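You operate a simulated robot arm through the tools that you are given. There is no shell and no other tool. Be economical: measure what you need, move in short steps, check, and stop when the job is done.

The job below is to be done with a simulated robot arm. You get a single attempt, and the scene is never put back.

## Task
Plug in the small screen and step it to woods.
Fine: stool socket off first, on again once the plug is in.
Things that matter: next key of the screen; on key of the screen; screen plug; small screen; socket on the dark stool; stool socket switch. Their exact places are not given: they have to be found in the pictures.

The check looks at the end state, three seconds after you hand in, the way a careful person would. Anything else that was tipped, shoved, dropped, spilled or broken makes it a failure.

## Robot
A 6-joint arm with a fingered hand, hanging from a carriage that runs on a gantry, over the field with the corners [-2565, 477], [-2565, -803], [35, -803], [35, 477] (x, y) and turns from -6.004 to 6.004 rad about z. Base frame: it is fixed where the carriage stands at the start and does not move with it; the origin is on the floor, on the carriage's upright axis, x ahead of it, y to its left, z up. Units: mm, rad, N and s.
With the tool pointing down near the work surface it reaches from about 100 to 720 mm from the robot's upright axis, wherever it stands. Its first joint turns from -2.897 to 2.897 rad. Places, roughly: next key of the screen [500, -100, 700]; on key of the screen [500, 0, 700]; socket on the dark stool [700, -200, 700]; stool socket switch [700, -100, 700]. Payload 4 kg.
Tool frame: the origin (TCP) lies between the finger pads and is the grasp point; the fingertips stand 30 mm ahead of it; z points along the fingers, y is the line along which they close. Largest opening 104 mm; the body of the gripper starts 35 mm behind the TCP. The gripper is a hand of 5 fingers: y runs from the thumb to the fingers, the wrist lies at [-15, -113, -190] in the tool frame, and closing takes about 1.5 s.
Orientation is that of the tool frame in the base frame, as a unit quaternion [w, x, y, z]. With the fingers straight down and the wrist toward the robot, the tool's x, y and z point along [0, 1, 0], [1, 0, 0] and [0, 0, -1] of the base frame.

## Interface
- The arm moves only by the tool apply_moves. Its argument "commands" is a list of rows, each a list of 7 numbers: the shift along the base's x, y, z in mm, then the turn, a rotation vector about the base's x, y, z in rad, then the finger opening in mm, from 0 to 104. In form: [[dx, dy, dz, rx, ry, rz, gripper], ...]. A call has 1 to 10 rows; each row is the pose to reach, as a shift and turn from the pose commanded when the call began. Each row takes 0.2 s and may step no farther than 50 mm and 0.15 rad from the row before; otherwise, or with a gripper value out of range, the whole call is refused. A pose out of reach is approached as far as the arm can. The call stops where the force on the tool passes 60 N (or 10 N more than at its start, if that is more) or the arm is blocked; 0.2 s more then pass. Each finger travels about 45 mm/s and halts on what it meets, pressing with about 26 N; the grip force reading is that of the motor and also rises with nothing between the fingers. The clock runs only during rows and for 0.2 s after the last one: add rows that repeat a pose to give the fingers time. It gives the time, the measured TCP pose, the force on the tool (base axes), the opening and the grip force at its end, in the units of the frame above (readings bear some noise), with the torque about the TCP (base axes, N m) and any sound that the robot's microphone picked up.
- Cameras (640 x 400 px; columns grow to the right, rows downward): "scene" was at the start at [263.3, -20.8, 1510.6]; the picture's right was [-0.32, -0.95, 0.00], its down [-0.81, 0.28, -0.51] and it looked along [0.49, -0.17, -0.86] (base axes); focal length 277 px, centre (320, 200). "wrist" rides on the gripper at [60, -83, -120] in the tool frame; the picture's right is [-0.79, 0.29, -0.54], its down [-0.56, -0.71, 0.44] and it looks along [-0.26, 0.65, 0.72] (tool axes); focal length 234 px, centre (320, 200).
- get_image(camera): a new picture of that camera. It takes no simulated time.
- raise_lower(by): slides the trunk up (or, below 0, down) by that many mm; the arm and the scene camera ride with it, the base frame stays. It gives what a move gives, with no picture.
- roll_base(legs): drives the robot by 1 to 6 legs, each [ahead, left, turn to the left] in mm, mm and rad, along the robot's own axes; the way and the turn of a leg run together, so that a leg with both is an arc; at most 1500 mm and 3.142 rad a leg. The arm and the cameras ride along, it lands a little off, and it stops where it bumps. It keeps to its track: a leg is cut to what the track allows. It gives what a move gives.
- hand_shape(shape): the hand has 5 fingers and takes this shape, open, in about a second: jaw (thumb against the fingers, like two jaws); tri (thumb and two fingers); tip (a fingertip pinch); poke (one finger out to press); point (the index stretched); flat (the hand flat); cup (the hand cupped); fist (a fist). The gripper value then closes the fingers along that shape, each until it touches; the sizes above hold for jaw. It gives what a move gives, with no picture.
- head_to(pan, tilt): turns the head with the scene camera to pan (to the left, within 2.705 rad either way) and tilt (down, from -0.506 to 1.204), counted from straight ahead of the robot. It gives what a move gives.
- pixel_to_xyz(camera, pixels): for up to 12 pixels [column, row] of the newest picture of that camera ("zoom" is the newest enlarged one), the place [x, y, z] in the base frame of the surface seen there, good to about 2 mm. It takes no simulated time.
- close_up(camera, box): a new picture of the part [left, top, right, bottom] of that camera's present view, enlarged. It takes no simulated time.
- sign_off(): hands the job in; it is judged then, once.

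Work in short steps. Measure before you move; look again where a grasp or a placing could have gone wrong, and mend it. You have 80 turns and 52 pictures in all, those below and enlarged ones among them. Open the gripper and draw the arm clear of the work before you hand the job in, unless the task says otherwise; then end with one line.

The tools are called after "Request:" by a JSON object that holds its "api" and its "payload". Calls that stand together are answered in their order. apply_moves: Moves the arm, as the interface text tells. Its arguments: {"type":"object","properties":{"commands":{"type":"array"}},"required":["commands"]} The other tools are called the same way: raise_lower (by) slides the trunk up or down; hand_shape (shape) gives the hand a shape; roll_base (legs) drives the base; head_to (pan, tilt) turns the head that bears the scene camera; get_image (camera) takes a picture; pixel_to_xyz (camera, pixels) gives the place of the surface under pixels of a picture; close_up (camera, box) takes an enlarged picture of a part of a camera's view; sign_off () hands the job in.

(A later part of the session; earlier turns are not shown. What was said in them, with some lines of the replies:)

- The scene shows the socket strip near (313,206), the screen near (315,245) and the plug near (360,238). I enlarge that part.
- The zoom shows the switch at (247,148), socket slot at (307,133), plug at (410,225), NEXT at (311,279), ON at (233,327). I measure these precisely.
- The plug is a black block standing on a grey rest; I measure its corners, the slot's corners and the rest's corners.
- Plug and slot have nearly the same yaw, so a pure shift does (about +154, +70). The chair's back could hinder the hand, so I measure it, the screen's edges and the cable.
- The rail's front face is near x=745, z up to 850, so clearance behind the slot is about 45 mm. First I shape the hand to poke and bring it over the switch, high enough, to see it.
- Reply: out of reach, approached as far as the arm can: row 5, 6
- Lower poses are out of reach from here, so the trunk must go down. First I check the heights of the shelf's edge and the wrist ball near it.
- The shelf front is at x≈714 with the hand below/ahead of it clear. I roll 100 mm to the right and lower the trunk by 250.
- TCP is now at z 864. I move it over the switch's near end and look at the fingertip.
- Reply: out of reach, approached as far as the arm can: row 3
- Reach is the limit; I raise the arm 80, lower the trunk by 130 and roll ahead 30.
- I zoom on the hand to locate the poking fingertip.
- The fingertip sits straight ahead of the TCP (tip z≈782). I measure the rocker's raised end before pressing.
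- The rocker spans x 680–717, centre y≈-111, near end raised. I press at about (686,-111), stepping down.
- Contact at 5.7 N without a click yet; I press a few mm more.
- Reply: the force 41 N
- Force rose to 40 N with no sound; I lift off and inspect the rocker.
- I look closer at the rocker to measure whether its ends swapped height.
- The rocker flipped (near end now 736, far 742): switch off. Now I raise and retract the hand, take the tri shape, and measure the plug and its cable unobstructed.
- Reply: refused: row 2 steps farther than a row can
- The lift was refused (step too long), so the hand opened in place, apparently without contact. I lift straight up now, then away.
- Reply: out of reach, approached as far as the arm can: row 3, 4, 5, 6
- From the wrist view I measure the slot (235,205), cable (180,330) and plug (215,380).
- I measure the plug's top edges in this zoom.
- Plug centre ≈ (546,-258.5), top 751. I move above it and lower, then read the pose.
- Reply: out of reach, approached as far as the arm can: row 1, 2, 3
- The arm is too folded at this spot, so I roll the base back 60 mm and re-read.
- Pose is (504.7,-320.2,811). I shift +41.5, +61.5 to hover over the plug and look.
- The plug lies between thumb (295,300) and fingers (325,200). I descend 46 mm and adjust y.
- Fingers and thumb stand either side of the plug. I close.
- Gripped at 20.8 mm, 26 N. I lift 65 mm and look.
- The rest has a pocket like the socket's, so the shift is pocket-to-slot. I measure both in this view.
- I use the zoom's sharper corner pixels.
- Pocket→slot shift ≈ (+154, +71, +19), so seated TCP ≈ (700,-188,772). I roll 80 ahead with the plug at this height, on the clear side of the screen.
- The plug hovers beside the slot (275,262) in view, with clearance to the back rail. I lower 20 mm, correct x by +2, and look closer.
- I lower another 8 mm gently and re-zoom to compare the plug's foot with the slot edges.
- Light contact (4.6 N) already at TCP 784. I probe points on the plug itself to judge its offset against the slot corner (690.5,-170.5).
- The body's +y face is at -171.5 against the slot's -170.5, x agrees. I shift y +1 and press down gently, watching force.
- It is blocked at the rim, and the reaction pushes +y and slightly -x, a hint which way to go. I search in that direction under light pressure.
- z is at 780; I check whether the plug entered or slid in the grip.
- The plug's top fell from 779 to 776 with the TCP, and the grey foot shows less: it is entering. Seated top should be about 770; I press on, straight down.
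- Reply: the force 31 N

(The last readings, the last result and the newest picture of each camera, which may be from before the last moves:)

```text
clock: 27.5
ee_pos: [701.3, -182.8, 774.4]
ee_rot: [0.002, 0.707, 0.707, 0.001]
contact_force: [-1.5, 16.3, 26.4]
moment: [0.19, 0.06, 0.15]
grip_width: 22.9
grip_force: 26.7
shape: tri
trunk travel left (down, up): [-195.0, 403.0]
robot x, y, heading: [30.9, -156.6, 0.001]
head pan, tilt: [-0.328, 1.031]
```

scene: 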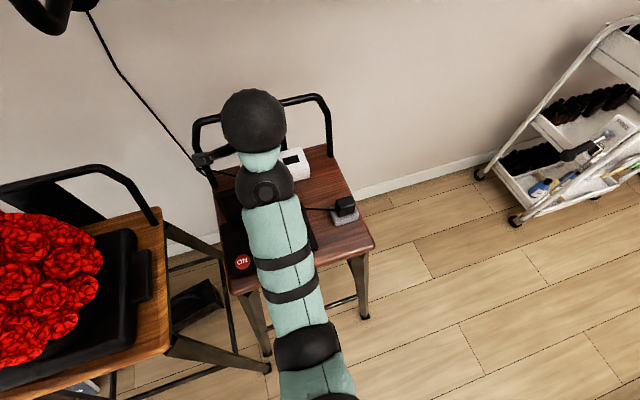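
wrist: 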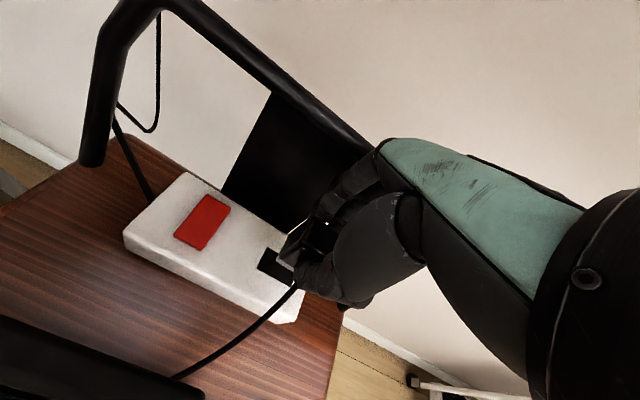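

There is a growing +y push (16 N) and drift of 3 mm; I look before going on.

Request:
{"api": "close_up", "payload": {"camera": "wrist", "box": [230, 200, 350, 300]}}

Request:
{"api": "get_image", "payload": {"camera": "scene"}}

```text
4.00 times, centred on (290, 250) of wrist
```

zoom: 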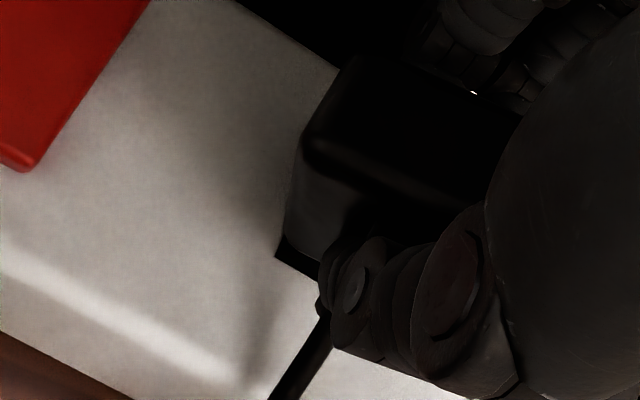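

```text
19 pictures are left
```

scene: 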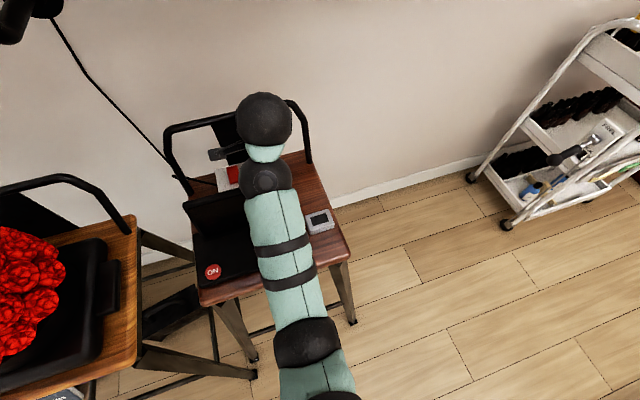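

I measure the plug's faces for tilt.

Request:
{"api": "pixel_to_xyz", "payload": {"camera": "zoom", "pixels": [[310, 145], [295, 170], [292, 220], [300, 235], [320, 245], [345, 160], [350, 75], [420, 180], [280, 252], [305, 268], [320, 110], [400, 90]]}}

```text
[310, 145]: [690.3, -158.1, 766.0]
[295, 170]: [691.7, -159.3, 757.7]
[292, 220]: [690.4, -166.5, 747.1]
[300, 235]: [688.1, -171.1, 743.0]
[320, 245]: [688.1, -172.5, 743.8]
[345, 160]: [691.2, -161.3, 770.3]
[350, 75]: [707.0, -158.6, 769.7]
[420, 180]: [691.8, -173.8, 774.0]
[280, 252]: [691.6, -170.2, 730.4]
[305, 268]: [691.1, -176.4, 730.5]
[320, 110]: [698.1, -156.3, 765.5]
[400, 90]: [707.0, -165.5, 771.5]
```

The plug has tilted in the pinch (top toward +y, ~0.3 rad): its foot caught on the slot's -y rim, so the aim was a bit too far to -y. I lift it out and look.

Request:
{"api": "apply_moves", "payload": {"commands": [[0, 0, 6, 0, 0, 0, 5], [0, 0, 14, 0, 0, 0, 5], [0, 0, 24, 0, 0, 0, 5], [0, 0, 36, 0, 0, 0, 5]]}}

Request:
{"api": "close_up", "payload": {"camera": "wrist", "box": [230, 190, 350, 310]}}

Request:
{"api": "pixel_to_xyz", "payload": {"camera": "zoom", "pixels": [[355, 190], [345, 165], [370, 130], [300, 190], [320, 220], [270, 250], [300, 270], [420, 180], [400, 150], [240, 240], [440, 220]]}}

```text
clock: 28.5
ee_pos: [699.4, -187.4, 808.9]
ee_rot: [0.001, 0.708, 0.706, 0.001]
contact_force: [0.9, -0.4, 0.7]
moment: [-0.01, 0.0, 0.04]
grip_width: 21.7
grip_force: 26.6
shape: tri
trunk travel left (down, up): [-195.0, 403.0]
robot x, y, heading: [32.6, -153.3, -0.001]
head pan, tilt: [-0.328, 1.031]
```

```text
3.33 times, centred on (290, 250) of wrist
```

zoom: 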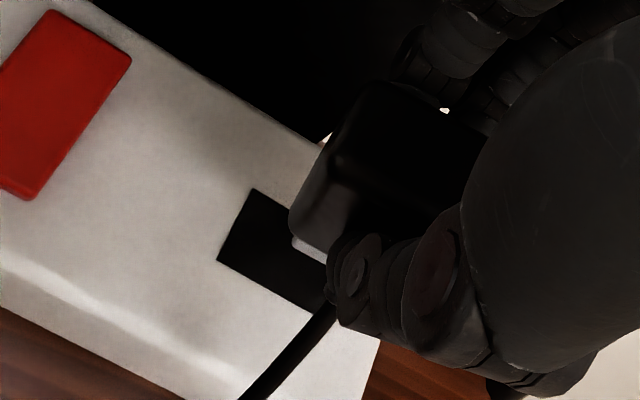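

```text
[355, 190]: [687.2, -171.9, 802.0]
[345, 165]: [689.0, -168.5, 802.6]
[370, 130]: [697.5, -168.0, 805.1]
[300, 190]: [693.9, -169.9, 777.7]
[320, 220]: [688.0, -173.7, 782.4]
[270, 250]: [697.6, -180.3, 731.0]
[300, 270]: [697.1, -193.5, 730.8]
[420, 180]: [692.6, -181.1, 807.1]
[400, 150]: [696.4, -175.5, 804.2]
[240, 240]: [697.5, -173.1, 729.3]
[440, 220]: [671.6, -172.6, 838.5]
```

It mostly sprang back. I measure the +y face from top to bottom to quantify the remaining tilt.

Request:
{"api": "pixel_to_xyz", "payload": {"camera": "zoom", "pixels": [[335, 160], [328, 172], [318, 180], [310, 190], [302, 205], [296, 220], [300, 242], [312, 250], [330, 160], [345, 140], [410, 110], [380, 170]]}}

```text
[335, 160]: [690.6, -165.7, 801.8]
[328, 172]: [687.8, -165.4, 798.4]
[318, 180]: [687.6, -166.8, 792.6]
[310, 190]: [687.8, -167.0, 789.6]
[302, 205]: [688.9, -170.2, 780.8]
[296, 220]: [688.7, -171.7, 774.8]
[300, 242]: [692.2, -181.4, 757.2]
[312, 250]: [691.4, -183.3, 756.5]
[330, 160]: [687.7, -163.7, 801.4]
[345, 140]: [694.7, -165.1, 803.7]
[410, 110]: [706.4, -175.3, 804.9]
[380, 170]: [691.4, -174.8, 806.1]
```

Tilt is about 0.22 rad. I turn the hand +0.22 about x to bring the plug upright, then measure again.

Request:
{"api": "apply_moves", "payload": {"commands": [[0, 0, 0, 0.11, 0, 0, 5], [0, 0, 0, 0.22, 0, 0, 5], [0, 0, 0, 0.22, 0, 0, 5]]}}

Request:
{"api": "close_up", "payload": {"camera": "wrist", "box": [230, 190, 350, 310]}}

```text
clock: 29.3
ee_pos: [699.2, -187.0, 807.9]
ee_rot: [-0.076, 0.703, 0.703, 0.079]
contact_force: [0.3, 0.5, -0.8]
moment: [0.0, 0.01, 0.02]
grip_width: 21.6
grip_force: 25.9
shape: tri
trunk travel left (down, up): [-195.0, 403.0]
robot x, y, heading: [26.9, -158.6, 0.0]
head pan, tilt: [-0.328, 1.031]
```

```text
3.33 times, centred on (290, 250) of wrist
```

zoom: 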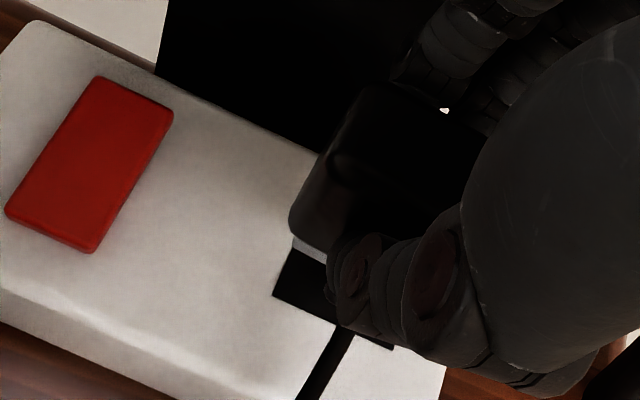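

Request:
{"api": "pixel_to_xyz", "payload": {"camera": "zoom", "pixels": [[335, 160], [328, 172], [318, 180], [310, 190], [302, 205], [296, 220], [300, 242], [312, 250], [345, 140], [380, 170], [276, 294], [420, 180]]}}

```text
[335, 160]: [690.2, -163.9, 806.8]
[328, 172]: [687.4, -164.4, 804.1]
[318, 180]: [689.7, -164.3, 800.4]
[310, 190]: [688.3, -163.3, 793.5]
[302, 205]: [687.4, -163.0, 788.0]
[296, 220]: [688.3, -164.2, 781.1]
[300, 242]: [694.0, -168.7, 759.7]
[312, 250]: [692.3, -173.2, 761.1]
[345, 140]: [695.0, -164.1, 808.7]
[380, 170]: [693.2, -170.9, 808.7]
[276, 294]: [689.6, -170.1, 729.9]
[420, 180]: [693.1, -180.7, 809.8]
```

The plug is upright now (+y face at -164 throughout). It should be at -170.4, x face ≈689.5; I shift (+1,-6.3), lower to just above contact, and look.

Request:
{"api": "apply_moves", "payload": {"commands": [[1, -6.3, -8, 0.22, 0, 0, 5], [1, -6.3, -18, 0.22, 0, 0, 5], [1, -6.3, -26, 0.22, 0, 0, 5], [1, -6.3, -26, 0.22, 0, 0, 5]]}}

Request:
{"api": "close_up", "payload": {"camera": "wrist", "box": [250, 210, 330, 290]}}

```text
refused: row 1 steps farther than a row can; nothing moved
```

```text
5.00 times, centred on (290, 250) of wrist
```

zoom: 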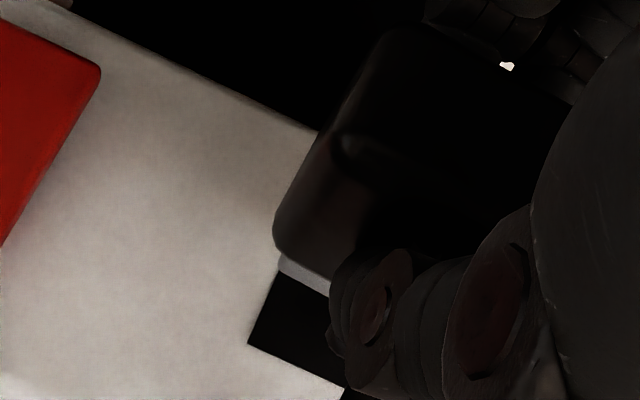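

The turn is relative to the present pose, so it must be 0 now; I redo the shift.

Request:
{"api": "apply_moves", "payload": {"commands": [[1, -6.3, -8, 0, 0, 0, 5], [1, -6.3, -18, 0, 0, 0, 5], [1, -6.3, -26, 0, 0, 0, 5], [1, -6.3, -26, 0, 0, 0, 5]]}}

Request:
{"api": "close_up", "payload": {"camera": "wrist", "box": [250, 210, 330, 290]}}

Request:
{"api": "pixel_to_xyz", "payload": {"camera": "zoom", "pixels": [[320, 150], [310, 170], [300, 190], [285, 215], [280, 235], [300, 245], [330, 270], [290, 262], [310, 275], [325, 285], [270, 250], [345, 140]]}}

```text
clock: 30.1
ee_pos: [699.4, -192.8, 785.0]
ee_rot: [-0.079, 0.712, 0.693, 0.081]
contact_force: [15.5, 0.0, -11.1]
moment: [-0.39, 1.11, -0.51]
grip_width: 21.6
grip_force: 26.5
shape: tri
trunk travel left (down, up): [-195.0, 403.0]
robot x, y, heading: [31.5, -159.5, -0.002]
head pan, tilt: [-0.328, 1.031]
stopped in row 3: the force on the tool passed its limit at 128 N (the readings are from after the stop); the commanded pose is now the measured one
```

```text
5.00 times, centred on (290, 250) of wrist
```

zoom: 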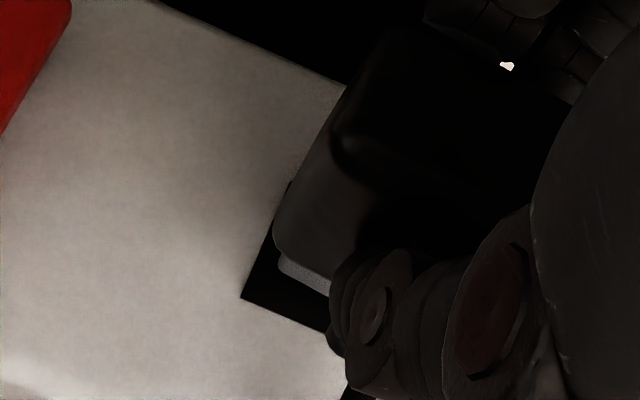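

```text
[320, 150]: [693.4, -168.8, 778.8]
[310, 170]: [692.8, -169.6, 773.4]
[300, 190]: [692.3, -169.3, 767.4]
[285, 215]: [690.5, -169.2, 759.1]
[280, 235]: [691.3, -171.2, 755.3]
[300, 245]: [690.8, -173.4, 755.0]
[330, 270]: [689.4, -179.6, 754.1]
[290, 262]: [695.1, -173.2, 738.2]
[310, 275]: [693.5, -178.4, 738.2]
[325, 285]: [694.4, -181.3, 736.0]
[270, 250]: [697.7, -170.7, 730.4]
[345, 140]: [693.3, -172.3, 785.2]
```

A 128 N spike stopped it: something of the arm touched. I look at the scene to find what.

Request:
{"api": "close_up", "payload": {"camera": "scene", "box": [140, 60, 380, 260]}}

Request:
{"api": "get_image", "payload": {"camera": "wrist"}}

```text
2.00 times, centred on (260, 160) of scene
```

zoom: 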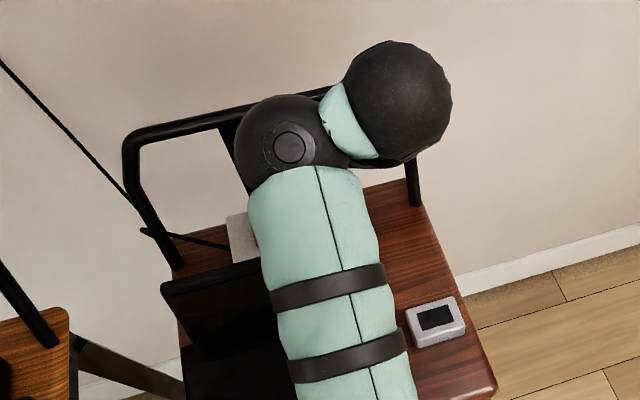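

```text
13 pictures are left
```

wrist: 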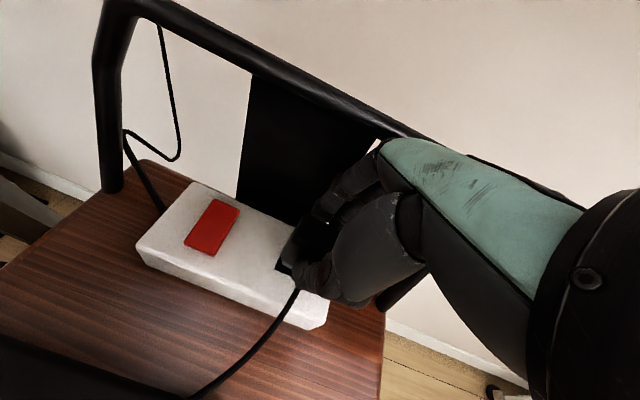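

The wrist ball leaned over toward the rail's right corner. I probe ball, rail and slot positions to see what touched and whether anything moved.

Request:
{"api": "pixel_to_xyz", "payload": {"camera": "zoom", "pixels": [[398, 60], [440, 90], [400, 150], [415, 190], [290, 110], [220, 120], [440, 300], [320, 100]]}}

Request:
{"api": "pixel_to_xyz", "payload": {"camera": "wrist", "pixels": [[200, 205], [185, 243], [237, 208], [275, 269], [300, 325], [300, 90], [390, 130], [205, 30], [350, 195]]}}

```text
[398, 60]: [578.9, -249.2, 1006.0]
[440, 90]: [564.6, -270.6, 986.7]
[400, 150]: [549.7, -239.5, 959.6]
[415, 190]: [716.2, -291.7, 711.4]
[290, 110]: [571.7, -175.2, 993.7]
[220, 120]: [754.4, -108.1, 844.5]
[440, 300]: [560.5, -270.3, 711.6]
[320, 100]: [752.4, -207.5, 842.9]
```

```text
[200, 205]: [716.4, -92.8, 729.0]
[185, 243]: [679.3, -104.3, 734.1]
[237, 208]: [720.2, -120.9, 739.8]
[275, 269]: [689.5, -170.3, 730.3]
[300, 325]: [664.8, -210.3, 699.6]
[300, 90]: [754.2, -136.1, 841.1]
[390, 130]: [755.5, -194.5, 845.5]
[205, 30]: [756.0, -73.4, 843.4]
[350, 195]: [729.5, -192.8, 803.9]
```

Chair, slot and rocker are unmoved. I hold still to read the residual force.

Request:
{"api": "apply_moves", "payload": {"commands": [[0, 0, 0, 0, 0, 0, 5]]}}

```text
clock: 30.5
ee_pos: [701.3, -193.2, 784.9]
ee_rot: [-0.081, 0.712, 0.693, 0.082]
contact_force: [21.6, 2.8, -11.1]
moment: [-0.82, 2.07, -1.05]
grip_width: 21.5
grip_force: 25.8
shape: tri
trunk travel left (down, up): [-195.0, 403.0]
robot x, y, heading: [25.9, -156.6, 0.001]
head pan, tilt: [-0.328, 1.031]
```

The force line passes through the arm's own wrist, so it is self-contact from the sideways lean, not the furniture. I lift while easing the lean, then roll the base to the right so that the forearm comes in straight.

Request:
{"api": "apply_moves", "payload": {"commands": [[0, 3, 8, -0.08, 0, 0, 5], [0, 6, 16, -0.16, 0, 0, 5], [0, 6, 30, -0.16, 0, 0, 5]]}}

```text
clock: 31.3
ee_pos: [699.9, -186.4, 815.6]
ee_rot: [-0.023, 0.716, 0.698, 0.027]
contact_force: [0.4, 0.2, -1.1]
moment: [0.01, -0.02, 0.02]
grip_width: 21.7
grip_force: 26.3
shape: tri
trunk travel left (down, up): [-195.0, 403.0]
robot x, y, heading: [31.5, -156.9, -0.003]
head pan, tilt: [-0.328, 1.031]
```

Free again. I roll back 60 and right 80, then bring the hand back diagonally over the slot with the arm.

Request:
{"api": "roll_base", "payload": {"legs": [[-60, -80, 0]]}}

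Request:
{"api": "apply_moves", "payload": {"commands": [[15, 20, 0, 0, 0, 0.025, 5], [30, 40, 0, 0.05, 0, 0.025, 5], [45, 60, 0, 0.1, 0, 0.025, 5], [60, 80, 0, 0.15, 0, 0.025, 5], [60, 80, 0, 0.15, 0, 0.025, 5]]}}

```text
clock: 32.5
ee_pos: [642.4, -267.0, 816.1]
ee_rot: [-0.023, 0.715, 0.698, 0.026]
contact_force: [-0.4, 0.3, -0.4]
moment: [0.0, 0.01, 0.0]
grip_width: 21.8
grip_force: 25.9
shape: tri
trunk travel left (down, up): [-195.0, 403.0]
robot x, y, heading: [-27.9, -238.2, -0.001]
head pan, tilt: [-0.328, 1.031]
```

```text
clock: 33.7
ee_pos: [662.5, -175.6, 809.0]
ee_rot: [-0.078, 0.702, 0.703, 0.078]
contact_force: [-0.4, -1.0, -0.5]
moment: [0.02, 0.03, -0.01]
grip_width: 21.5
grip_force: 26.5
shape: tri
out of reach, approached as far as the arm can: row 3, 4, 5
trunk travel left (down, up): [-195.0, 403.0]
robot x, y, heading: [-27.2, -241.9, -0.003]
head pan, tilt: [-0.328, 1.031]
```

Orientation is right but x is limited; I roll ahead 37 and right 10.

Request:
{"api": "roll_base", "payload": {"legs": [[37, -10, 0]]}}

Request:
{"api": "apply_moves", "payload": {"commands": [[0, 0, -4, 0, 0, 0, 5], [0, 0, -8, 0, 0, 0, 5], [0, 0, -14, 0, 0, 0, 5], [0, 0, -14, 0, 0, 0, 5]]}}

Request:
{"api": "close_up", "payload": {"camera": "wrist", "box": [230, 190, 350, 310]}}

Request:
{"api": "pixel_to_xyz", "payload": {"camera": "zoom", "pixels": [[335, 160], [328, 172], [318, 180], [310, 190], [302, 205], [296, 220], [300, 242], [312, 250], [345, 140], [380, 170], [420, 180], [320, 235]]}}

```text
clock: 34.5
ee_pos: [698.9, -185.8, 808.3]
ee_rot: [-0.077, 0.703, 0.703, 0.079]
contact_force: [0.3, 0.0, -0.7]
moment: [-0.01, -0.02, -0.04]
grip_width: 21.4
grip_force: 26.1
shape: tri
trunk travel left (down, up): [-195.0, 403.0]
robot x, y, heading: [6.9, -247.4, -0.003]
head pan, tilt: [-0.328, 1.031]
```

```text
clock: 35.5
ee_pos: [695.5, -185.4, 801.3]
ee_rot: [-0.077, 0.702, 0.703, 0.079]
contact_force: [-0.1, -0.7, -0.3]
moment: [0.01, 0.06, -0.02]
grip_width: 21.5
grip_force: 25.9
shape: tri
out of reach, approached as far as the arm can: row 2, 3, 4
trunk travel left (down, up): [-195.0, 403.0]
robot x, y, heading: [6.8, -247.7, -0.001]
head pan, tilt: [-0.328, 1.031]
```

```text
3.33 times, centred on (290, 250) of wrist
```

zoom: 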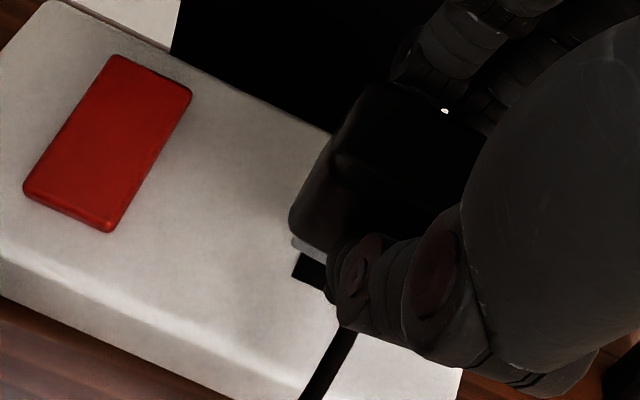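

```text
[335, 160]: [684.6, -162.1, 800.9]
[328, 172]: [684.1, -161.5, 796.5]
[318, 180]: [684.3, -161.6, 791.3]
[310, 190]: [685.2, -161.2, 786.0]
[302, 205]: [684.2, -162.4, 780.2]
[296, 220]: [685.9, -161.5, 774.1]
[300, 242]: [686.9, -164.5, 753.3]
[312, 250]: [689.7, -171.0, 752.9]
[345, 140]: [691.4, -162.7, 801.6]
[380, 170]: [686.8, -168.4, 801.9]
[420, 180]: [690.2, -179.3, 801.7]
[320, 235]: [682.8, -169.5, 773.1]
```

Plug is upright with +y face at -161.8 and -x face at 684.3; needed -170.4 and 689.5. I roll ahead 20 and right 8, lower the trunk 15, then fine-correct with the arm.

Request:
{"api": "roll_base", "payload": {"legs": [[20, -8, 0]]}}

Request:
{"api": "raise_lower", "payload": {"by": -14}}

Request:
{"api": "apply_moves", "payload": {"commands": [[-8, -0.5, 0, 0, 0, 0, 5], [-14.5, -0.5, 0, 0, 0, 0, 5], [-14.5, -0.5, 0, 0, 0, 0, 5]]}}

Request:
{"api": "close_up", "payload": {"camera": "wrist", "box": [250, 210, 330, 290]}}

Request:
{"api": "pixel_to_xyz", "payload": {"camera": "zoom", "pixels": [[320, 150], [310, 170], [300, 190], [285, 215], [280, 235], [300, 245], [330, 265], [290, 262], [310, 275], [345, 140], [340, 200], [380, 180]]}}

```text
clock: 36.3
ee_pos: [713.8, -192.3, 800.0]
ee_rot: [-0.078, 0.703, 0.703, 0.077]
contact_force: [-12.4, 2.4, -1.1]
moment: [-0.09, -0.41, -0.13]
grip_width: 20.7
grip_force: 25.4
shape: tri
trunk travel left (down, up): [-195.0, 403.0]
robot x, y, heading: [25.4, -256.9, -0.003]
head pan, tilt: [-0.328, 1.031]
```

```text
clock: 37.0
ee_pos: [712.7, -191.1, 784.7]
ee_rot: [-0.078, 0.702, 0.703, 0.076]
contact_force: [-13.0, 1.0, -2.3]
moment: [0.04, -0.58, -0.24]
grip_width: 20.6
grip_force: 25.9
shape: tri
trunk travel left (down, up): [-181.0, 417.0]
robot x, y, heading: [27.3, -255.1, -0.002]
head pan, tilt: [-0.328, 1.031]
```

```text
clock: 37.8
ee_pos: [699.9, -193.1, 786.9]
ee_rot: [-0.077, 0.702, 0.703, 0.078]
contact_force: [-0.5, 0.7, 0.4]
moment: [0.0, -0.01, 0.03]
grip_width: 21.0
grip_force: 25.6
shape: tri
trunk travel left (down, up): [-181.0, 417.0]
robot x, y, heading: [26.6, -256.8, 0.001]
head pan, tilt: [-0.328, 1.031]
```

```text
5.00 times, centred on (290, 250) of wrist
```

zoom: 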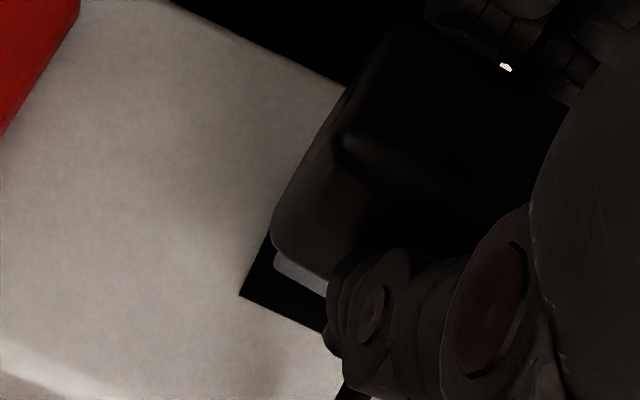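

```text
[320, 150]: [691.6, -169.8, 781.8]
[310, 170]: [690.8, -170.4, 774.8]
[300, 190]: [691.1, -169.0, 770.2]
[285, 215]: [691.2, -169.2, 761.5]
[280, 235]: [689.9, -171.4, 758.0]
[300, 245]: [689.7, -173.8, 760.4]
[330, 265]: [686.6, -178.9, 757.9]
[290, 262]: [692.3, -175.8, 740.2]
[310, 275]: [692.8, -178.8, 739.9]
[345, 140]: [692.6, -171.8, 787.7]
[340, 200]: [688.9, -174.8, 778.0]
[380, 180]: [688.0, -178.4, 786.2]
```

Plug upright, faces at y≈-169.7, x≈689: centred on (700.5,-187). I go down in small steps and read the force.

Request:
{"api": "apply_moves", "payload": {"commands": [[0, 0, -3, 0, 0, 0, 0], [0, 0, -6, 0, 0, 0, 0], [0, 0, -8, 0, 0, 0, 0], [0, 0, -9, 0, 0, 0, 0]]}}

```text
clock: 38.8
ee_pos: [700.1, -192.6, 778.7]
ee_rot: [-0.077, 0.703, 0.703, 0.078]
contact_force: [0.4, 0.1, -0.4]
moment: [0.03, -0.03, -0.02]
grip_width: 20.8
grip_force: 26.0
shape: tri
trunk travel left (down, up): [-181.0, 417.0]
robot x, y, heading: [29.5, -255.9, 0.002]
head pan, tilt: [-0.328, 1.031]
```

No force yet; I continue.

Request:
{"api": "apply_moves", "payload": {"commands": [[0, 0, -2, 0, 0, 0, 0], [0, 0, -4, 0, 0, 0, 0], [0, 0, -5, 0, 0, 0, 0]]}}

```text
clock: 39.6
ee_pos: [701.8, -192.3, 773.3]
ee_rot: [-0.078, 0.702, 0.704, 0.078]
contact_force: [0.7, -0.2, -0.8]
moment: [0.0, 0.01, 0.02]
grip_width: 20.7
grip_force: 25.9
shape: tri
trunk travel left (down, up): [-181.0, 417.0]
robot x, y, heading: [24.3, -256.5, 0.003]
head pan, tilt: [-0.328, 1.031]
```

Already 5 mm below the earlier contact height with no force: the foot is in the hole. I continue to seat it.

Request:
{"api": "apply_moves", "payload": {"commands": [[0, 0, -2, 0, 0, 0, 0], [0, 0, -4, 0, 0, 0, 0], [0, 0, -6, 0, 0, 0, 0]]}}

```text
clock: 40.4
ee_pos: [701.3, -192.4, 769.2]
ee_rot: [-0.077, 0.702, 0.704, 0.079]
contact_force: [-4.2, 1.1, 5.4]
moment: [-0.05, 0.1, 0.13]
grip_width: 21.3
grip_force: 26.1
shape: tri
trunk travel left (down, up): [-181.0, 417.0]
robot x, y, heading: [26.6, -254.4, 0.003]
head pan, tilt: [-0.328, 1.031]
```

Force 5 N at TCP 769, near the seated height. I press 3 mm more.

Request:
{"api": "apply_moves", "payload": {"commands": [[0, 0, -1.5, 0, 0, 0, 0], [0, 0, -3, 0, 0, 0, 0], [0, 0, -4.5, 0, 0, 0, 0]]}}

Request:
{"api": "close_up", "payload": {"camera": "wrist", "box": [240, 200, 340, 300]}}

Request:
{"api": "pixel_to_xyz", "payload": {"camera": "zoom", "pixels": [[320, 150], [310, 170], [300, 190], [290, 220], [290, 240], [310, 250], [345, 140], [380, 180], [340, 190], [270, 250], [300, 275], [370, 90]]}}

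```text
clock: 41.2
ee_pos: [702.5, -192.1, 767.2]
ee_rot: [-0.076, 0.702, 0.704, 0.081]
contact_force: [-9.9, 1.7, 34.6]
moment: [0.21, 0.45, 0.19]
grip_width: 23.9
grip_force: 26.0
shape: tri
trunk travel left (down, up): [-181.0, 417.0]
robot x, y, heading: [26.8, -260.5, -0.001]
head pan, tilt: [-0.328, 1.031]
```

```text
4.00 times, centred on (290, 250) of wrist
```

zoom: 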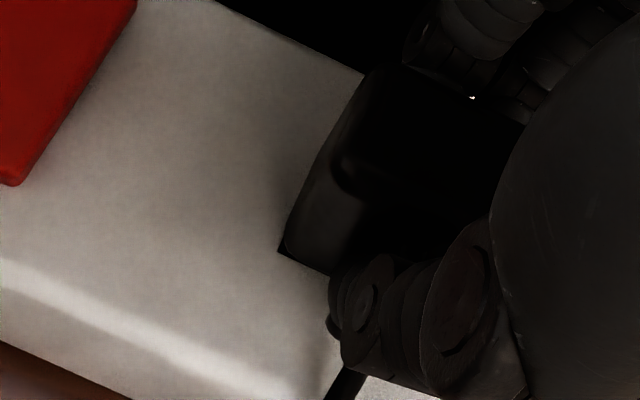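

```text
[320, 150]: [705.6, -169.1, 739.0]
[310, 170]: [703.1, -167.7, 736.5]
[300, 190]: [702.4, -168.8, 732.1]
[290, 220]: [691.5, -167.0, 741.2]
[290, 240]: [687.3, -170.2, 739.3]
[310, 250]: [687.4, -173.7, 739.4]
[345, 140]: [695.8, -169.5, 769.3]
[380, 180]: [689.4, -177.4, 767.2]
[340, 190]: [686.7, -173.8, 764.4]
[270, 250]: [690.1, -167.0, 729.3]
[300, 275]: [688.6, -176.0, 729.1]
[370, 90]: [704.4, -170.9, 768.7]
```

The body covers the slot and its top is at 769: seated, pressed with 35 N. I ease the pressure and open modestly (rail behind), then lift.

Request:
{"api": "apply_moves", "payload": {"commands": [[0, 0, 3, 0, 0, 0, 10], [0, 0, 3, 0, 0, 0, 30], [0, 0, 3, 0, 0, 0, 44], [0, 0, 3, 0, 0, 0, 44]]}}

Request:
{"api": "apply_moves", "payload": {"commands": [[0, 0, 12, 0, 0, 0, 44], [0, 0, 26, 0, 0, 0, 44], [0, 0, 40, 0, 0, 0, 44], [-10, 0, 54, 0, 0, 0, 44]]}}

Request:
{"api": "get_image", "payload": {"camera": "wrist"}}

```text
clock: 42.2
ee_pos: [700.5, -192.3, 763.2]
ee_rot: [-0.079, 0.703, 0.703, 0.077]
contact_force: [-0.8, -0.4, -0.4]
moment: [0.02, -0.01, 0.02]
grip_width: 43.6
grip_force: 0.1
shape: tri
trunk travel left (down, up): [-181.0, 417.0]
robot x, y, heading: [27.7, -255.4, -0.0]
head pan, tilt: [-0.328, 1.031]
```

```text
clock: 43.2
ee_pos: [690.5, -193.1, 820.4]
ee_rot: [-0.078, 0.703, 0.703, 0.078]
contact_force: [0.3, -0.5, -0.3]
moment: [-0.02, 0.0, 0.01]
grip_width: 43.5
grip_force: 0.1
shape: tri
trunk travel left (down, up): [-181.0, 417.0]
robot x, y, heading: [24.5, -255.9, 0.001]
head pan, tilt: [-0.328, 1.031]
```

```text
9 pictures are left
```

wrist: 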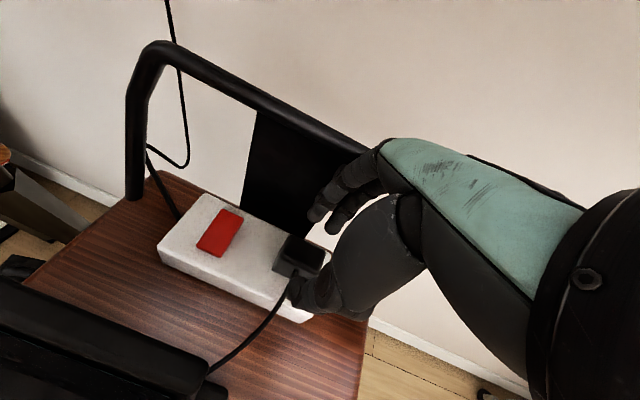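

Plug stands seated. Next: roll left 80, upright the hand, take poke shape.

Request:
{"api": "pixel_to_xyz", "payload": {"camera": "wrist", "pixels": [[305, 252], [290, 240], [320, 258], [298, 270], [237, 212], [205, 247], [220, 240], [228, 222]]}}

Request:
{"api": "apply_moves", "payload": {"commands": [[-5, 0, 8, -0.11, 0, 0, 44], [-10, 0, 15, -0.22, 0, 0, 44], [-10, 0, 15, -0.22, 0, 0, 44]]}}

Request:
{"api": "roll_base", "payload": {"legs": [[0, 85, 0]]}}

Request:
{"api": "hand_shape", "payload": {"shape": "poke"}}

```text
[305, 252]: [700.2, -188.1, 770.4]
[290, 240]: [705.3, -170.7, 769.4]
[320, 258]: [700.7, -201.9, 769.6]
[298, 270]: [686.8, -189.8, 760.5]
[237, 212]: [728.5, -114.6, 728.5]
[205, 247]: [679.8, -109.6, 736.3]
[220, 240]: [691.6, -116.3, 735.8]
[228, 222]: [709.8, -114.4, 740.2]
```

```text
clock: 44.0
ee_pos: [679.9, -192.8, 834.2]
ee_rot: [0.0, 0.707, 0.707, 0.0]
contact_force: [0.6, 0.7, -0.6]
moment: [-0.03, 0.0, 0.01]
grip_width: 43.6
grip_force: 0.0
shape: tri
trunk travel left (down, up): [-181.0, 417.0]
robot x, y, heading: [26.6, -256.2, 0.003]
head pan, tilt: [-0.328, 1.031]
```

```text
clock: 45.0
ee_pos: [679.6, -106.7, 832.7]
ee_rot: [0.001, 0.707, 0.707, 0.0]
contact_force: [0.5, 0.0, -0.2]
moment: [-0.01, 0.02, -0.01]
grip_width: 43.3
grip_force: 0.1
shape: tri
trunk travel left (down, up): [-181.0, 417.0]
robot x, y, heading: [24.6, -172.1, 0.0]
head pan, tilt: [-0.328, 1.031]
```

```text
clock: 45.9
ee_pos: [680.2, -108.3, 834.4]
ee_rot: [0.0, 0.707, 0.707, 0.0]
contact_force: [-0.1, -1.1, -0.2]
moment: [0.04, 0.0, 0.03]
grip_width: 0.0
grip_force: 0.0
shape: poke
trunk travel left (down, up): [-181.0, 417.0]
robot x, y, heading: [24.9, -171.3, -0.0]
head pan, tilt: [-0.328, 1.031]
```

Plug top is level at 770, centred (700,-188). Now I lean the hand (-0.25 about y, body away from the rail) and approach the rocker's raised far end at (709,-111).

Request:
{"api": "apply_moves", "payload": {"commands": [[6, -2, -8, 0, -0.12, 0, 104], [14, -2.5, -20, 0, -0.25, 0, 104], [22, -2.5, -40, 0, -0.25, 0, 104], [22, -2.5, -54, 0, -0.25, 0, 104], [22, -2.5, -60, 0, -0.25, 0, 104]]}}

```text
clock: 47.1
ee_pos: [696.4, -122.0, 781.5]
ee_rot: [0.088, 0.694, 0.707, 0.102]
contact_force: [-0.4, -0.5, 0.7]
moment: [0.0, -0.02, 0.0]
grip_width: 0.0
grip_force: 0.1
shape: poke
out of reach, approached as far as the arm can: row 3, 4, 5
trunk travel left (down, up): [-181.0, 417.0]
robot x, y, heading: [27.2, -173.8, 0.002]
head pan, tilt: [-0.328, 1.031]
```

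Reach limit again; I raise the arm back, lower the trunk 40, and try again.

Request:
{"api": "apply_moves", "payload": {"commands": [[-8, 5, 25, 0, 0, 0, 104], [-12, 11, 50, 0, 0, 0, 104]]}}

Request:
{"api": "raise_lower", "payload": {"by": -45}}

Request:
{"api": "apply_moves", "payload": {"commands": [[0, 0, 0, 0, 0, 0, 104]]}}

```text
clock: 47.7
ee_pos: [691.0, -99.7, 824.6]
ee_rot: [0.089, 0.702, 0.701, 0.089]
contact_force: [1.1, -0.4, 0.7]
moment: [0.02, 0.05, 0.02]
grip_width: 0.0
grip_force: 0.0
shape: poke
trunk travel left (down, up): [-181.0, 417.0]
robot x, y, heading: [29.9, -173.1, 0.001]
head pan, tilt: [-0.328, 1.031]
```

```text
clock: 48.6
ee_pos: [691.2, -99.3, 778.9]
ee_rot: [0.088, 0.702, 0.702, 0.088]
contact_force: [-0.3, 0.2, 0.1]
moment: [0.01, 0.0, -0.03]
grip_width: 0.0
grip_force: 0.0
shape: poke
trunk travel left (down, up): [-136.0, 462.0]
robot x, y, heading: [27.6, -170.3, -0.003]
head pan, tilt: [-0.328, 1.031]
```

```text
clock: 49.0
ee_pos: [690.5, -98.3, 779.5]
ee_rot: [0.088, 0.702, 0.702, 0.088]
contact_force: [-0.3, 0.5, 0.9]
moment: [0.0, 0.01, -0.03]
grip_width: 0.0
grip_force: 0.0
shape: poke
trunk travel left (down, up): [-136.0, 462.0]
robot x, y, heading: [30.2, -168.2, -0.002]
head pan, tilt: [-0.328, 1.031]
```

Now (691,-99,779). I shift to (702.5,-111) and press down.

Request:
{"api": "apply_moves", "payload": {"commands": [[6, -6, 2, 0, 0, 0, 104], [12, -12, 0, 0, 0, 0, 104], [12, -12, -5, 0, 0, 0, 104], [12, -12, -9, 0, 0, 0, 104], [12, -12, -13, 0, 0, 0, 104]]}}

```text
clock: 50.2
ee_pos: [703.5, -111.2, 768.8]
ee_rot: [0.089, 0.701, 0.702, 0.091]
contact_force: [0.0, -0.5, 9.4]
moment: [-0.11, -0.05, 0.01]
grip_width: 0.0
grip_force: 0.0
shape: poke
trunk travel left (down, up): [-136.0, 462.0]
robot x, y, heading: [29.1, -171.4, -0.001]
head pan, tilt: [-0.328, 1.031]
```

Contact 9 N; I press on a few mm as before (40 N flipped it).

Request:
{"api": "apply_moves", "payload": {"commands": [[0, 0, -2.5, 0, 0, 0, 104], [0, 0, -5, 0, 0, 0, 104], [0, 0, -7, 0, 0, 0, 104]]}}

Request:
{"api": "apply_moves", "payload": {"commands": [[0, 0, 15, 0, 0, 0, 104], [-20, 0, 35, 0, 0, 0, 104], [-50, 0, 60, 0, 0.12, 0, 104]]}}

Request:
{"api": "get_image", "payload": {"camera": "wrist"}}

```text
clock: 51.0
ee_pos: [706.7, -111.5, 766.7]
ee_rot: [0.092, 0.701, 0.701, 0.093]
contact_force: [4.6, -1.9, 36.4]
moment: [-0.4, -0.22, 0.06]
grip_width: 0.0
grip_force: 0.0
shape: poke
trunk travel left (down, up): [-136.0, 462.0]
robot x, y, heading: [26.4, -170.7, 0.001]
head pan, tilt: [-0.328, 1.031]
```

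```text
clock: 51.8
ee_pos: [653.5, -111.5, 817.7]
ee_rot: [0.045, 0.705, 0.707, 0.045]
contact_force: [-0.2, -0.2, -1.1]
moment: [0.01, -0.02, 0.01]
grip_width: 0.5
grip_force: 0.2
shape: poke
trunk travel left (down, up): [-136.0, 462.0]
robot x, y, heading: [31.2, -171.4, 0.003]
head pan, tilt: [-0.328, 1.031]
```

```text
8 pictures are left
```

wrist: 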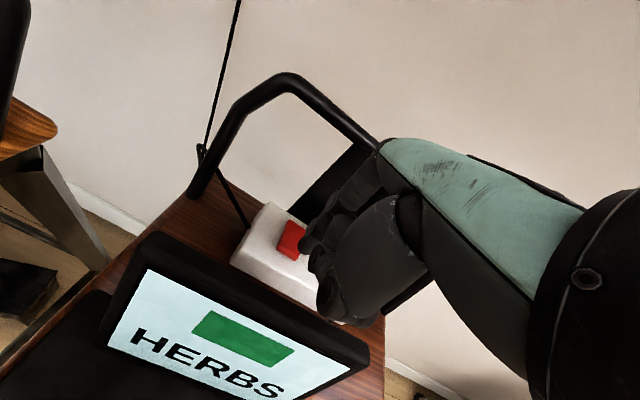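

The screen lit up and shows HERBS: plug in, switch on. Now NEXT: I raise the trunk 70, roll back 130 to hover over the key at (525,-134,715).

Request:
{"api": "raise_lower", "payload": {"by": 70}}

Request:
{"api": "roll_base", "payload": {"legs": [[-128, -22, 0]]}}

Request:
{"api": "apply_moves", "payload": {"commands": [[0, 0, 0, 0, 0.13, 0, 104], [0, 0, 0, 0, 0.13, 0, 104]]}}

Request:
{"api": "get_image", "payload": {"camera": "wrist"}}

```text
clock: 52.9
ee_pos: [652.1, -111.7, 889.4]
ee_rot: [0.046, 0.706, 0.706, 0.046]
contact_force: [0.4, 0.9, -0.4]
moment: [0.04, -0.04, 0.0]
grip_width: 0.0
grip_force: 0.1
shape: poke
trunk travel left (down, up): [-206.0, 392.0]
robot x, y, heading: [28.0, -168.8, -0.0]
head pan, tilt: [-0.328, 1.031]
```

```text
clock: 54.2
ee_pos: [523.4, -132.8, 888.5]
ee_rot: [0.046, 0.706, 0.706, 0.045]
contact_force: [0.6, -0.3, 0.1]
moment: [0.02, 0.0, 0.0]
grip_width: 0.0
grip_force: 0.1
shape: poke
trunk travel left (down, up): [-206.0, 392.0]
robot x, y, heading: [-97.6, -191.9, -0.002]
head pan, tilt: [-0.328, 1.031]
```

```text
clock: 54.8
ee_pos: [523.1, -133.0, 889.6]
ee_rot: [0.0, 0.707, 0.707, -0.001]
contact_force: [0.1, -0.1, 0.6]
moment: [0.0, 0.0, -0.02]
grip_width: 0.0
grip_force: 0.0
shape: poke
trunk travel left (down, up): [-206.0, 392.0]
robot x, y, heading: [-101.6, -195.7, -0.004]
head pan, tilt: [-0.328, 1.031]
```

```text
7 pictures are left
```

wrist: 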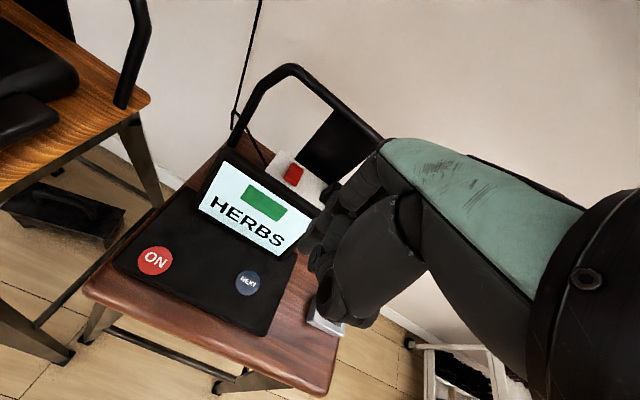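

I confirm the NEXT key's place at pixel (247,283) and go down towards it.

Request:
{"api": "pixel_to_xyz", "payload": {"camera": "wrist", "pixels": [[247, 283], [238, 280], [257, 286], [155, 261], [225, 165]]}}

Request:
{"api": "apply_moves", "payload": {"commands": [[2, -1, -40, 0, 0, 0, 104], [2, -1, -80, 0, 0, 0, 104], [2, -1, -115, 0, 0, 0, 104], [2, -1, -130, 0, 0, 0, 104], [2, -1, -138, 0, 0, 0, 104]]}}

```text
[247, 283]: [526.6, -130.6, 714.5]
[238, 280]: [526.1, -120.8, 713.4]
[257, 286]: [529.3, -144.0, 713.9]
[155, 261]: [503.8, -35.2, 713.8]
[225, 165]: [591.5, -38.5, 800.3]
```

```text
clock: 56.0
ee_pos: [526.8, -133.8, 751.5]
ee_rot: [0.0, 0.707, 0.707, -0.001]
contact_force: [0.0, -0.3, 0.3]
moment: [0.0, 0.01, 0.01]
grip_width: 0.2
grip_force: 0.0
shape: poke
trunk travel left (down, up): [-206.0, 392.0]
robot x, y, heading: [-102.8, -191.4, -0.001]
head pan, tilt: [-0.328, 1.031]
```

The tip is about 8 mm above the key; I press down stepwise.

Request:
{"api": "apply_moves", "payload": {"commands": [[0, 0, -5, 0, 0, 0, 104], [0, 0, -8, 0, 0, 0, 104], [0, 0, -10, 0, 0, 0, 104], [0, 0, -11, 0, 0, 0, 104]]}}

```text
clock: 57.0
ee_pos: [527.0, -132.6, 741.1]
ee_rot: [0.0, 0.707, 0.708, 0.001]
contact_force: [-0.9, -0.3, 5.2]
moment: [-0.02, 0.03, 0.0]
grip_width: 0.0
grip_force: 0.1
shape: poke
trunk travel left (down, up): [-206.0, 392.0]
robot x, y, heading: [-101.5, -195.0, -0.0]
head pan, tilt: [-0.328, 1.031]
```

Touching at 5 N; I press 2.5 mm more, then look at the screen.

Request:
{"api": "apply_moves", "payload": {"commands": [[0, 0, -1.5, 0, 0, 0, 104], [0, 0, -2.5, 0, 0, 0, 104]]}}

Request:
{"api": "apply_moves", "payload": {"commands": [[0, 0, 6, 0, 0, 0, 104], [0, 0, 12, 0, 0, 0, 104]]}}

Request:
{"api": "get_image", "payload": {"camera": "wrist"}}

```text
clock: 57.6
ee_pos: [528.3, -133.7, 739.5]
ee_rot: [0.001, 0.707, 0.707, 0.002]
contact_force: [-3.9, 0.5, 17.6]
moment: [-0.07, 0.11, 0.0]
grip_width: 0.0
grip_force: 0.2
shape: poke
trunk travel left (down, up): [-206.0, 392.0]
robot x, y, heading: [-101.6, -192.9, -0.002]
head pan, tilt: [-0.328, 1.031]
```

```text
clock: 58.2
ee_pos: [526.5, -133.6, 748.5]
ee_rot: [-0.001, 0.707, 0.707, -0.001]
contact_force: [-0.7, 0.2, 0.0]
moment: [0.01, 0.0, 0.02]
grip_width: 0.1
grip_force: 0.1
shape: poke
trunk travel left (down, up): [-206.0, 392.0]
robot x, y, heading: [-99.6, -191.2, -0.001]
head pan, tilt: [-0.328, 1.031]
```

```text
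6 pictures are left
```

wrist: 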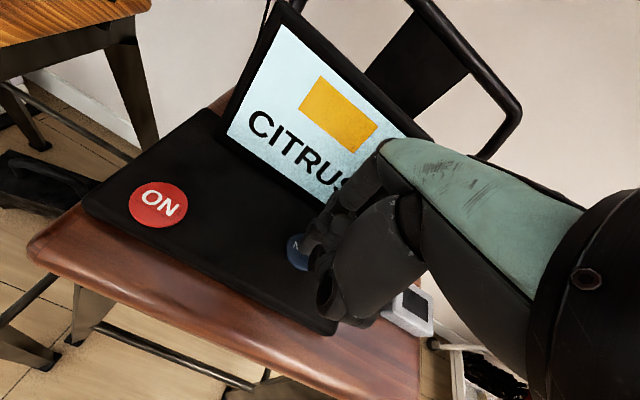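

It stepped to CITRUS. Same press again, then look.

Request:
{"api": "apply_moves", "payload": {"commands": [[0, 0, -6, 0, 0, 0, 104], [0, 0, -10, 0, 0, 0, 104], [0, 0, -12, 0, 0, 0, 104], [0, 0, -6, 0, 0, 0, 104], [0, 0, 0, 0, 0, 0, 104]]}}

Request:
{"api": "get_image", "payload": {"camera": "wrist"}}

```text
clock: 59.4
ee_pos: [527.1, -132.6, 748.7]
ee_rot: [0.0, 0.707, 0.707, 0.0]
contact_force: [-0.4, 0.2, 0.4]
moment: [-0.01, 0.03, 0.01]
grip_width: 0.3
grip_force: 0.1
shape: poke
trunk travel left (down, up): [-206.0, 392.0]
robot x, y, heading: [-106.2, -194.6, 0.006]
head pan, tilt: [-0.328, 1.031]
```

```text
5 pictures are left
```

wrist: 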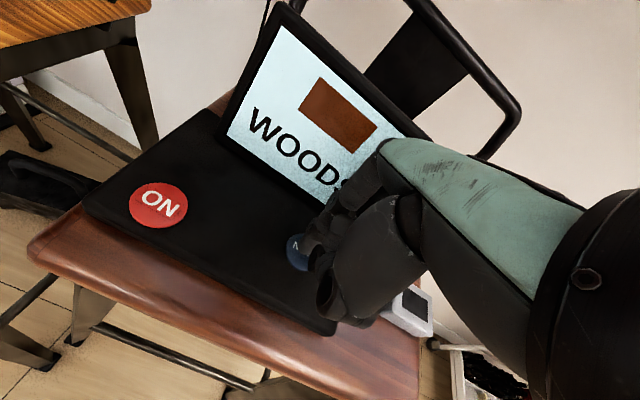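

It shows WOODS. I raise the hand straight up, draw back, open it, and take a last look.

Request:
{"api": "apply_moves", "payload": {"commands": [[0, 0, 45, 0, 0, 0, 104], [0, 0, 90, 0, 0, 0, 104], [0, 0, 125, 0, 0, 0, 104]]}}

Request:
{"api": "raise_lower", "payload": {"by": 100}}

Request:
{"api": "roll_base", "payload": {"legs": [[-200, -60, 0]]}}

Request:
{"api": "hand_shape", "payload": {"shape": "jaw"}}

Request:
{"api": "get_image", "payload": {"camera": "scene"}}

Request:
{"api": "get_image", "payload": {"camera": "wrist"}}

```text
clock: 60.2
ee_pos: [524.4, -133.5, 874.9]
ee_rot: [0.0, 0.707, 0.708, 0.0]
contact_force: [-0.3, 0.0, -0.7]
moment: [0.0, -0.01, 0.01]
grip_width: 0.4
grip_force: 0.1
shape: poke
trunk travel left (down, up): [-206.0, 392.0]
robot x, y, heading: [-100.0, -192.6, 0.001]
head pan, tilt: [-0.328, 1.031]
```

```text
clock: 61.5
ee_pos: [525.3, -135.0, 973.9]
ee_rot: [-0.001, 0.707, 0.708, 0.0]
contact_force: [0.2, 0.0, -0.6]
moment: [-0.01, 0.0, -0.01]
grip_width: 0.0
grip_force: 0.1
shape: poke
trunk travel left (down, up): [-306.0, 292.0]
robot x, y, heading: [-100.5, -195.6, -0.001]
head pan, tilt: [-0.328, 1.031]
```

```text
clock: 63.1
ee_pos: [326.0, -192.7, 974.5]
ee_rot: [0.0, 0.708, 0.707, -0.001]
contact_force: [-0.1, 0.3, -0.6]
moment: [0.0, 0.0, 0.01]
grip_width: 0.0
grip_force: 0.2
shape: poke
trunk travel left (down, up): [-306.0, 292.0]
robot x, y, heading: [-298.7, -251.1, 0.002]
head pan, tilt: [-0.328, 1.031]
```

```text
clock: 64.0
ee_pos: [325.8, -192.4, 975.3]
ee_rot: [0.0, 0.707, 0.707, 0.0]
contact_force: [0.1, -0.8, -1.1]
moment: [0.03, -0.05, -0.03]
grip_width: 103.8
grip_force: 0.1
shape: jaw
trunk travel left (down, up): [-306.0, 292.0]
robot x, y, heading: [-300.7, -254.7, -0.002]
head pan, tilt: [-0.328, 1.031]
```

```text
4 pictures are left
```

scene: 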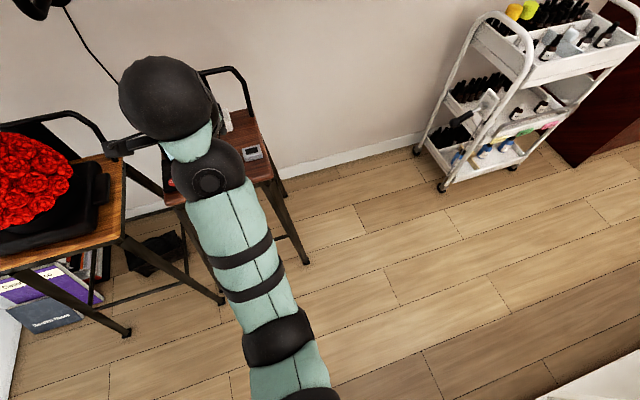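

```text
3 pictures are left
```

wrist: 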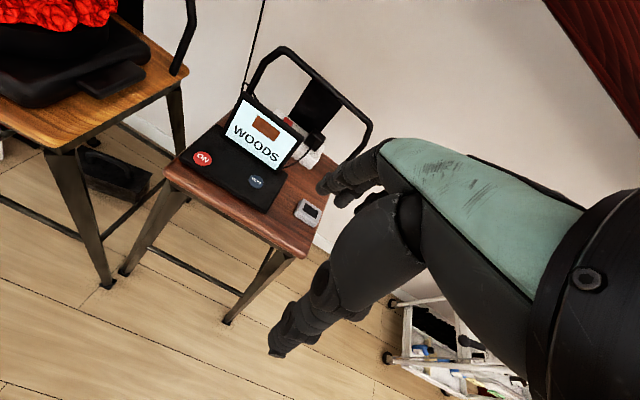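

The screen shows WOODS at (255,145), the plug stands in the socket, nothing else has moved, and the hand is open and clear. I hand in.

Request:
{"api": "sign_off", "payload": {}}

```text
The job is handed in.
```

The small screen is plugged into the stool socket and shows WOODS. The socket was switched off before the plug went in and on again after; the on key wasn't needed, since the screen lit up by itself.
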